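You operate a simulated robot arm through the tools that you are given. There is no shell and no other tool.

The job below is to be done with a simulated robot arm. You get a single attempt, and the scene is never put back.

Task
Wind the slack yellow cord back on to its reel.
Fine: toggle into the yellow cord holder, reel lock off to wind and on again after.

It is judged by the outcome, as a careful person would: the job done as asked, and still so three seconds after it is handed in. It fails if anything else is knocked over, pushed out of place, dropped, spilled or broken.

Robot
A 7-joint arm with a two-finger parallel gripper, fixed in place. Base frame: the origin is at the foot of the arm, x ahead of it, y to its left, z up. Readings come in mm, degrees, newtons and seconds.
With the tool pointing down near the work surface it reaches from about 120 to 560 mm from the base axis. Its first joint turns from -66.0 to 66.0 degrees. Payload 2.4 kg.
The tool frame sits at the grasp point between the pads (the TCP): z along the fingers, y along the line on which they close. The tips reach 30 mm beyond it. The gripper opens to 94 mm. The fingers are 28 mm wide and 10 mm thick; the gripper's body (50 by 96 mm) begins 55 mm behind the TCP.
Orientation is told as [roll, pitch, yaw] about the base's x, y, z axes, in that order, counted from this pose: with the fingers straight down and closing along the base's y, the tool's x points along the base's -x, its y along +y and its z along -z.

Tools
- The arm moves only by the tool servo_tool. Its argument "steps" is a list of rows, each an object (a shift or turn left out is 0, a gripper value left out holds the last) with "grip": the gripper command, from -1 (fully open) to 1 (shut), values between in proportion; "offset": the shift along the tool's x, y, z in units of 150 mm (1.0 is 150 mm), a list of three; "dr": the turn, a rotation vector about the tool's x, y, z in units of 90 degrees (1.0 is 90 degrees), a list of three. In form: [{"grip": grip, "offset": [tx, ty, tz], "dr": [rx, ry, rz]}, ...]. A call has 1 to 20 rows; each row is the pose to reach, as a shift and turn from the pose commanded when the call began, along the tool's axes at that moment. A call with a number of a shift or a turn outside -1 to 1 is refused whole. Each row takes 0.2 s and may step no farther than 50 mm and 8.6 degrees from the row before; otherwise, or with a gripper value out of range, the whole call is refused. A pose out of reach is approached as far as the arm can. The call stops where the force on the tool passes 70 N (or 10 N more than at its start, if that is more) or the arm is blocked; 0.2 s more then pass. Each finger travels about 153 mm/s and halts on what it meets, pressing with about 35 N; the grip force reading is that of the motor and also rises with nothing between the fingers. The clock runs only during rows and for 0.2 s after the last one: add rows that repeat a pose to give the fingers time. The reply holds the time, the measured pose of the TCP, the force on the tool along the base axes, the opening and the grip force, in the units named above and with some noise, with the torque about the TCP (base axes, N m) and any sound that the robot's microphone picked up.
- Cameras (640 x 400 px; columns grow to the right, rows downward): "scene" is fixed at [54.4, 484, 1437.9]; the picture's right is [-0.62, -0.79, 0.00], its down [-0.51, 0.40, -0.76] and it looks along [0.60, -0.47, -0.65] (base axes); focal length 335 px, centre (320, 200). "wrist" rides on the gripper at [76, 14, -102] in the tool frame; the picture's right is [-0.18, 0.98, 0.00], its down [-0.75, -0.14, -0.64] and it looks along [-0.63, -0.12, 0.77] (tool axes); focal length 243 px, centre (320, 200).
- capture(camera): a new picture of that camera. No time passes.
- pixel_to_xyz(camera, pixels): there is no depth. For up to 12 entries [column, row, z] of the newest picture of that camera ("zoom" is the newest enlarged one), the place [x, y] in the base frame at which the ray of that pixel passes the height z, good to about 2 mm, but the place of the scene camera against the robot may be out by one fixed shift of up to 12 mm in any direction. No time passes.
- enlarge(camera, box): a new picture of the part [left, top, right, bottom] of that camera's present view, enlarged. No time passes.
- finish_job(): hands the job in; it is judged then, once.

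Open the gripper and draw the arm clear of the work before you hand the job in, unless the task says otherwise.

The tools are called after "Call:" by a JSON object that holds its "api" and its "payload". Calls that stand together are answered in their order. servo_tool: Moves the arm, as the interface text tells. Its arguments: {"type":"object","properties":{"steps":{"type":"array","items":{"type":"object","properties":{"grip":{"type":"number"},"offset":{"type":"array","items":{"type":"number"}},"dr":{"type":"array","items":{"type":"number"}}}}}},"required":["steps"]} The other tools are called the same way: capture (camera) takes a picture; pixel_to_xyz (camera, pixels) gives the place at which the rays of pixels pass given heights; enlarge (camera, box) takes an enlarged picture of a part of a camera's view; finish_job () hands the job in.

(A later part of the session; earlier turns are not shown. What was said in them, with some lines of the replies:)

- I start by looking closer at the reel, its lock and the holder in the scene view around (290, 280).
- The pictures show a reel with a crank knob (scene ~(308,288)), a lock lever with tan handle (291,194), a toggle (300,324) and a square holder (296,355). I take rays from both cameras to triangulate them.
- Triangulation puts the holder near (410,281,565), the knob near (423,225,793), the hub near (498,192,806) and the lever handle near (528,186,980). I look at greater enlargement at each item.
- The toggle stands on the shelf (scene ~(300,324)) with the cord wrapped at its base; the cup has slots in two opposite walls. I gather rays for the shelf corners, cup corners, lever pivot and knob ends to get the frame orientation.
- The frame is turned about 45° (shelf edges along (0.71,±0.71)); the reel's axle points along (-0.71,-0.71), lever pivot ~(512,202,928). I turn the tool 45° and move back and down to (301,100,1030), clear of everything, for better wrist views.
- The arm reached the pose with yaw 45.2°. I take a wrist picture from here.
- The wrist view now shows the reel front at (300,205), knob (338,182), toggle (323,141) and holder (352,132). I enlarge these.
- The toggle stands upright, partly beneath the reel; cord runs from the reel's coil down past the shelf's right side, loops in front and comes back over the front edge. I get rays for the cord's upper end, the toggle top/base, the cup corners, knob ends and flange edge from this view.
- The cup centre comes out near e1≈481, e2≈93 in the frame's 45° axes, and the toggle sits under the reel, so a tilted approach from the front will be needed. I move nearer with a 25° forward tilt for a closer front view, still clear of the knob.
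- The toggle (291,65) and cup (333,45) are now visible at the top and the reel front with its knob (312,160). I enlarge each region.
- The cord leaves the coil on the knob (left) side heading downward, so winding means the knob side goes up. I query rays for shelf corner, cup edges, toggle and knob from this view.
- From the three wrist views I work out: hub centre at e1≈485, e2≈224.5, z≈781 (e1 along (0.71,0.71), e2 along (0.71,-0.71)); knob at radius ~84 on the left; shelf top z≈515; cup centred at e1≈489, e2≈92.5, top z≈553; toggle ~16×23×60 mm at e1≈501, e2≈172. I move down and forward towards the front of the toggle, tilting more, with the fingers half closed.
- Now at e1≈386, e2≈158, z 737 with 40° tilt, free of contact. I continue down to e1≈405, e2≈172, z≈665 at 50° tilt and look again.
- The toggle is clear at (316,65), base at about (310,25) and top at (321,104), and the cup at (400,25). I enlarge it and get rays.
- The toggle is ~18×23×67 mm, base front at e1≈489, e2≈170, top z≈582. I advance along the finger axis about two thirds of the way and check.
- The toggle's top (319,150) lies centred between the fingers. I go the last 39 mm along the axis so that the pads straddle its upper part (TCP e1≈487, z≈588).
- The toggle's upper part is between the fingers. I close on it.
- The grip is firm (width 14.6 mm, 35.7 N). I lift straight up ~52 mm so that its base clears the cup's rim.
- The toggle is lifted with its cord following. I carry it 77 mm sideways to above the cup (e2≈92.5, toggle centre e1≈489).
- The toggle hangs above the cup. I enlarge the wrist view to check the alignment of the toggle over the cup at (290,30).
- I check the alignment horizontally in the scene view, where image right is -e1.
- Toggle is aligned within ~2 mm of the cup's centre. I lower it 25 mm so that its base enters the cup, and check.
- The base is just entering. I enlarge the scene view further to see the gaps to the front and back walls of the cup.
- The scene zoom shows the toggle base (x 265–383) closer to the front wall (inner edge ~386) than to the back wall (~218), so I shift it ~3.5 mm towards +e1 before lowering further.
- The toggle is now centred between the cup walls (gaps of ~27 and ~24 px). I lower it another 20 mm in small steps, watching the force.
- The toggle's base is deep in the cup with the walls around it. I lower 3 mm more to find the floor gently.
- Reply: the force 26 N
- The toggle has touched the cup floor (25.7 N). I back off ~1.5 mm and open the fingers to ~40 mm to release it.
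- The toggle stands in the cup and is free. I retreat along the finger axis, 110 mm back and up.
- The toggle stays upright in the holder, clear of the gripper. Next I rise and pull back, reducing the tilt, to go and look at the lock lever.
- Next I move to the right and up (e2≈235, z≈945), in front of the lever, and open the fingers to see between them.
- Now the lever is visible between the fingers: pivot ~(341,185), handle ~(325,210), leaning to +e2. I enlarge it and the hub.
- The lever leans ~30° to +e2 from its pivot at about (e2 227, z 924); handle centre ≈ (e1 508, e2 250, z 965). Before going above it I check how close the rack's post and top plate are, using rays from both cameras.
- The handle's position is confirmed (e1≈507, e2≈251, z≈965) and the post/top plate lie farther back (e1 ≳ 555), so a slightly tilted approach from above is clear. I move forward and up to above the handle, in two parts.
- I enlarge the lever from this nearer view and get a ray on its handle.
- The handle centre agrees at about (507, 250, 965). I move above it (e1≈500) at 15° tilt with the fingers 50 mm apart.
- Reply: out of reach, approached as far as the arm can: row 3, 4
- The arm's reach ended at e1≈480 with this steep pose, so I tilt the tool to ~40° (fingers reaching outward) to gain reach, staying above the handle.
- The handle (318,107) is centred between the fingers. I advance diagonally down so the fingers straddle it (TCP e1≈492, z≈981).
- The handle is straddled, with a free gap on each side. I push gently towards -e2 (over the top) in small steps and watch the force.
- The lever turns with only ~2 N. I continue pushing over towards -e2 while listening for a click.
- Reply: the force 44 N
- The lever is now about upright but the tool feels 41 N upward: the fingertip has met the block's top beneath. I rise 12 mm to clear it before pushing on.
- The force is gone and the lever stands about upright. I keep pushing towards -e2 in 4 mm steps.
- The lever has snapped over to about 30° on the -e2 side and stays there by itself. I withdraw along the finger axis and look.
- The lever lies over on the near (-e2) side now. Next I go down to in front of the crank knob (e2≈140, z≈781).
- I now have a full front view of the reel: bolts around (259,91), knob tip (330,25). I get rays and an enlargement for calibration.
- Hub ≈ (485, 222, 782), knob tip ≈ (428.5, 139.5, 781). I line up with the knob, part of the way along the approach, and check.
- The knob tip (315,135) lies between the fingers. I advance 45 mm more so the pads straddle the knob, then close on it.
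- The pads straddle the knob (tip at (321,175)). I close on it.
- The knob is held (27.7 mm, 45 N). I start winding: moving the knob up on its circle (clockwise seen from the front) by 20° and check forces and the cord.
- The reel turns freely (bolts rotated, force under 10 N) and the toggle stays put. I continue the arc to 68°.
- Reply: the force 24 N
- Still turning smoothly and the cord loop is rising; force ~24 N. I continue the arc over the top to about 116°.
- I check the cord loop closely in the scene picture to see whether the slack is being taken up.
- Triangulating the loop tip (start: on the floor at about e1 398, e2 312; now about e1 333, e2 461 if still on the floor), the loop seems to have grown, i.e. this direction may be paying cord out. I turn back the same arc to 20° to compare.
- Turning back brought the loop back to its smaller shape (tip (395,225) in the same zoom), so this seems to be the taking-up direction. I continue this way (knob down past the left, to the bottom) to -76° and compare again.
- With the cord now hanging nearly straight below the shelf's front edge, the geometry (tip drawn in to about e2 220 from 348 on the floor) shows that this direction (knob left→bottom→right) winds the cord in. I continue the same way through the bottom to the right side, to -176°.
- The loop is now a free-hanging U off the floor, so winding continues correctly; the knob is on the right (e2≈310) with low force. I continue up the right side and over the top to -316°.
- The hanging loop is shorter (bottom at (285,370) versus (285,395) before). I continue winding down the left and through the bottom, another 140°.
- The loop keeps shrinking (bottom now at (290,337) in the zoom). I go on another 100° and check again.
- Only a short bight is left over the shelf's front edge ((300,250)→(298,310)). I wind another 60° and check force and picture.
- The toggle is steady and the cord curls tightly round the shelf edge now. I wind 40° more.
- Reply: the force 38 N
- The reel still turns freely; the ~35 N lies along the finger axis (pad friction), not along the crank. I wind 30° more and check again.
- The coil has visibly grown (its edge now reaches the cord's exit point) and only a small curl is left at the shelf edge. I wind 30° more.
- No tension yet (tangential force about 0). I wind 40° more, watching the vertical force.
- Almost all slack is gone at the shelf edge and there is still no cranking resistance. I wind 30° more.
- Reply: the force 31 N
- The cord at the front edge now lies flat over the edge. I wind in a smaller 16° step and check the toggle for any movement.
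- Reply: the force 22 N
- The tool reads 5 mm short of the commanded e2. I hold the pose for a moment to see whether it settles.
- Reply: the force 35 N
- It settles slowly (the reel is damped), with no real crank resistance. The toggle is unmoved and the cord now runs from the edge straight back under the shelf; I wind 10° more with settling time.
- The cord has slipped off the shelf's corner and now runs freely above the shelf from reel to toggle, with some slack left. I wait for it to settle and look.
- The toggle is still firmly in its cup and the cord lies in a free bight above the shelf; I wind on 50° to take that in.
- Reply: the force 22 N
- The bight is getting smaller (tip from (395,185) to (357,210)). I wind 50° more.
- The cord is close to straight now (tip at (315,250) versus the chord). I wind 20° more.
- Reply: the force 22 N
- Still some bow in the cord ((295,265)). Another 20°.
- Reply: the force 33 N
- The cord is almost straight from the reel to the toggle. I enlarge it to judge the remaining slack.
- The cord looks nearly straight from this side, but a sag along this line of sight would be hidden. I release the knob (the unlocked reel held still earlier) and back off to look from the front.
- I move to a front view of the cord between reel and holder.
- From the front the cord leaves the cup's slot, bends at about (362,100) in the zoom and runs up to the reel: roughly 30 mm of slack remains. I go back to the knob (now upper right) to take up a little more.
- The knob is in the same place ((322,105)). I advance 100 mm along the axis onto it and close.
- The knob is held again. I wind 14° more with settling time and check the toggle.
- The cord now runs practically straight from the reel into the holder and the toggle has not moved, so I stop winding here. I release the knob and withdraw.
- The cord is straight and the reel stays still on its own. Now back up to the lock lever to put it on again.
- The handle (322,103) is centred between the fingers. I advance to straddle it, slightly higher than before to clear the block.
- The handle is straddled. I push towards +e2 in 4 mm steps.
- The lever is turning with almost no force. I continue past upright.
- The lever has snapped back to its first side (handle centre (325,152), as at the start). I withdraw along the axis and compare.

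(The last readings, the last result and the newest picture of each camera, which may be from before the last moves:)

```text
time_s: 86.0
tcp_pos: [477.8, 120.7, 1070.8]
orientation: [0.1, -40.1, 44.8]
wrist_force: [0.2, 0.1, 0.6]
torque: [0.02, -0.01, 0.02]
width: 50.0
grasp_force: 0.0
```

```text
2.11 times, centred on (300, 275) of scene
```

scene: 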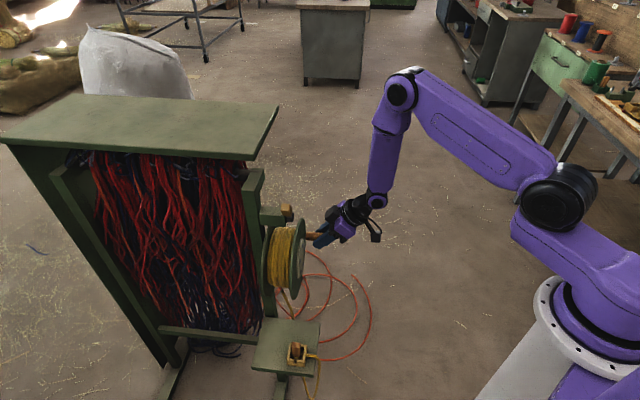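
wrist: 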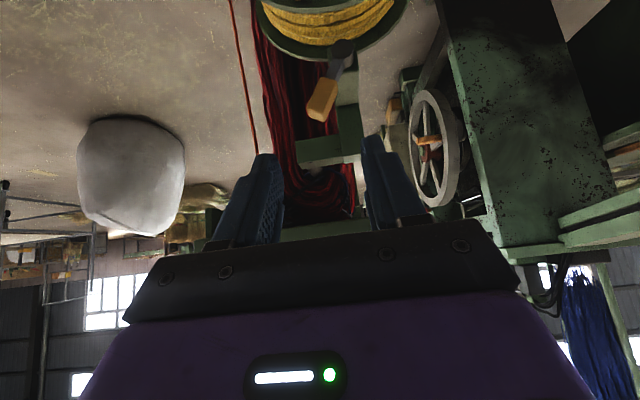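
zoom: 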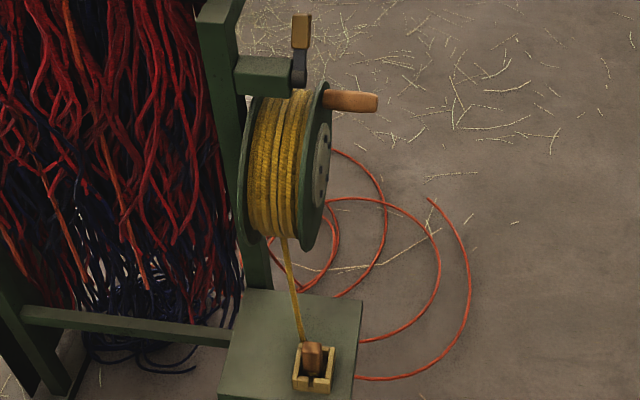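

The lever stands exactly as at the start (lock on), and the cord is straight from reel to holder. I back off further and take a last front look at cord and toggle.

Call:
{"api": "servo_tool", "payload": {"steps": [{"offset": [0.156, 0.115, 0.043], "dr": [0, 0.0185, 0]}, {"offset": [0.313, 0.231, 0.086], "dr": [0, 0.037, 0]}, {"offset": [0.469, 0.346, 0.128], "dr": [0, 0.0555, 0]}, {"offset": [0.625, 0.462, 0.171], "dr": [0, 0.074, 0]}, {"offset": [0.782, 0.577, 0.214], "dr": [0, 0.0925, 0]}, {"offset": [0.938, 0.693, 0.257], "dr": [0, 0.111, 0]}, {"offset": [0.938, 0.693, 0.257], "dr": [0, 0.111, 0]}]}}

Call:
{"api": "capture", "payload": {"camera": "wrist"}}

Call:
{"api": "enlarge", "payload": {"camera": "wrist", "box": [230, 0, 390, 130]}}

```text
time_s: 87.6
tcp_pos: [345.7, 136.6, 950.1]
orientation: [0.0, -30.0, 45.0]
wrist_force: [-0.3, 0.3, -0.3]
torque: [-0.04, 0.04, -0.03]
width: 49.8
grasp_force: 0.1
```

```text
taken
```

wrist: 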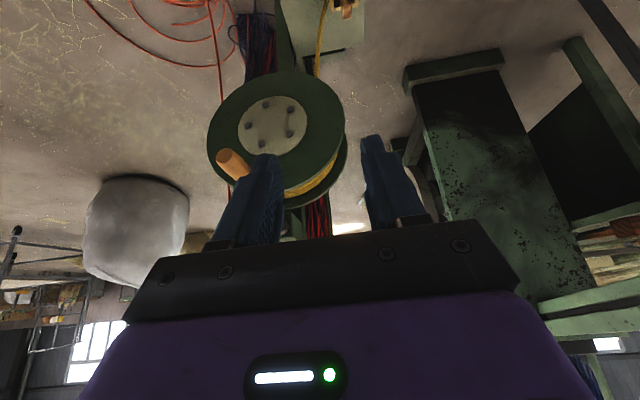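

```text
3.08 times, centred on (310, 65) of wrist
```

zoom: 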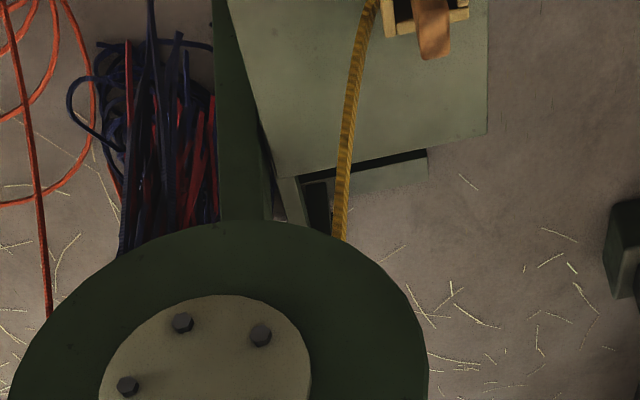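

I lower the view 100 mm to see the cup as well.

Call:
{"api": "servo_tool", "payload": {"steps": [{"offset": [0.111, 0, 0.192]}, {"offset": [0.222, 0, 0.385]}, {"offset": [0.333, 0, 0.577]}, {"offset": [0.333, 0, 0.577]}]}}

Call:
{"api": "capture", "payload": {"camera": "wrist"}}

Call:
{"api": "enlarge", "payload": {"camera": "wrist", "box": [240, 0, 400, 140]}}

```text
time_s: 88.6
tcp_pos: [346.7, 136.2, 850.1]
orientation: [0.1, -30.0, 44.9]
wrist_force: [1.1, 0.4, 0.1]
torque: [-0.01, 0.04, 0.02]
width: 49.8
grasp_force: 0.0
```

```text
taken
```

wrist: 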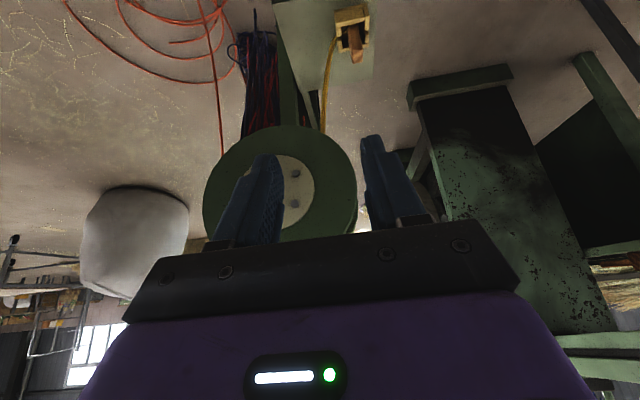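

```text
2.86 times, centred on (320, 70) of wrist
```

zoom: 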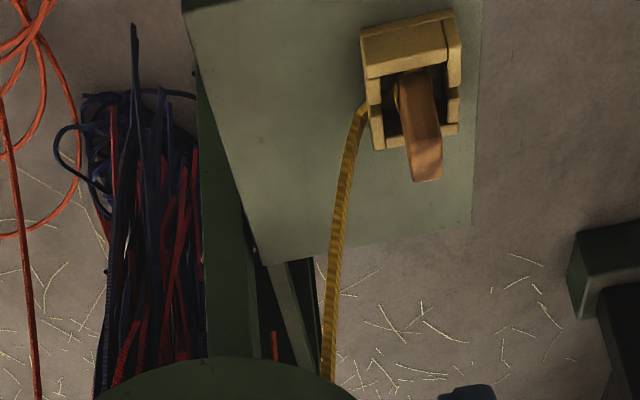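

The cord runs from the holder's slot almost straight up to the reel, toggle upright in the cup. I draw the arm clear, open the gripper and take a last overall picture.

Call:
{"api": "servo_tool", "payload": {"steps": [{"grip": -1, "offset": [-0.026, 0, -0.2]}, {"offset": [-0.053, 0, -0.4]}, {"offset": [-0.079, 0, -0.6]}, {"offset": [-0.106, 0, -0.8]}, {"offset": [-0.132, 0, -0.99]}, {"offset": [-0.132, 0, -0.99]}, {"offset": [-0.132, 0, -0.99]}]}}

Call:
{"api": "capture", "payload": {"camera": "scene"}}

Call:
{"api": "enlarge", "payload": {"camera": "scene", "box": [240, 170, 360, 390]}}

```text
time_s: 90.2
tcp_pos: [302.9, 93.7, 991.0]
orientation: [0.0, -30.1, 45.0]
wrist_force: [-0.1, -0.3, -0.1]
torque: [0.0, -0.01, 0.0]
width: 94.0
grasp_force: 0.2
```

```text
taken
```

scene: 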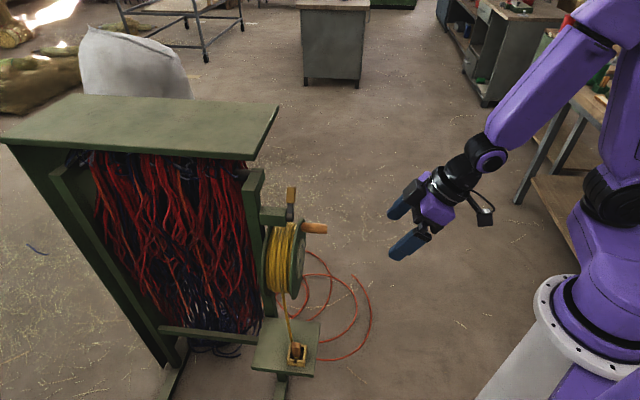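

```text
1.82 times, centred on (300, 280) of scene
```

zoom: 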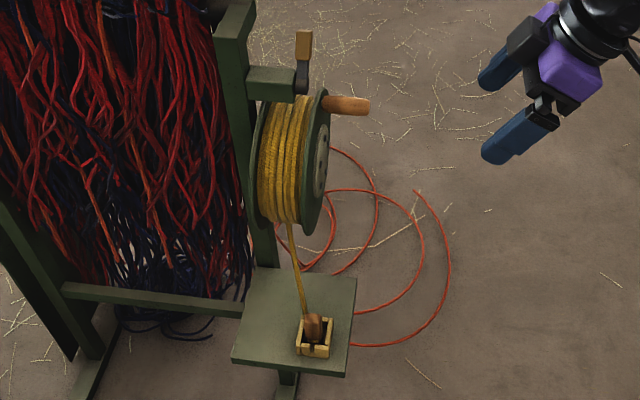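

The cord is wound in and straight, the toggle stands in the yellow holder, the lock lever is back in its starting position, and the open gripper is clear of the work with nothing else disturbed. I hand the job in.

Call:
{"api": "finish_job", "payload": {}}

```text
The job is handed in.
```

The slack yellow cord is back on its reel. The toggle stands upright in the yellow holder, and the reel lock is on again. The job is handed in; no verdict came back with it.

- **Toggle:** I moved it into the holder first. It stayed seated through all the winding.
- **Winding:** I took the lock lever off and cranked the reel about two and three-quarter turns. I started in the wrong direction, saw the slack growing and turned back. Near the end the cord slipped off the shelf corner, so it now runs directly from the holder's slot up to the reel.
- **Slack left:** The cord is close to straight, with perhaps 10 mm of slack. I stopped there because more tension could have lifted the toggle out.
- **Lock:** The lever is back in the position it had at the start.

While I was turning the lever off, a fingertip pressed on the block under it with about 41 N. I raised the tool and it left no visible mark. The last pictures show nothing else moved or knocked over, and the gripper is open and clear of the work.
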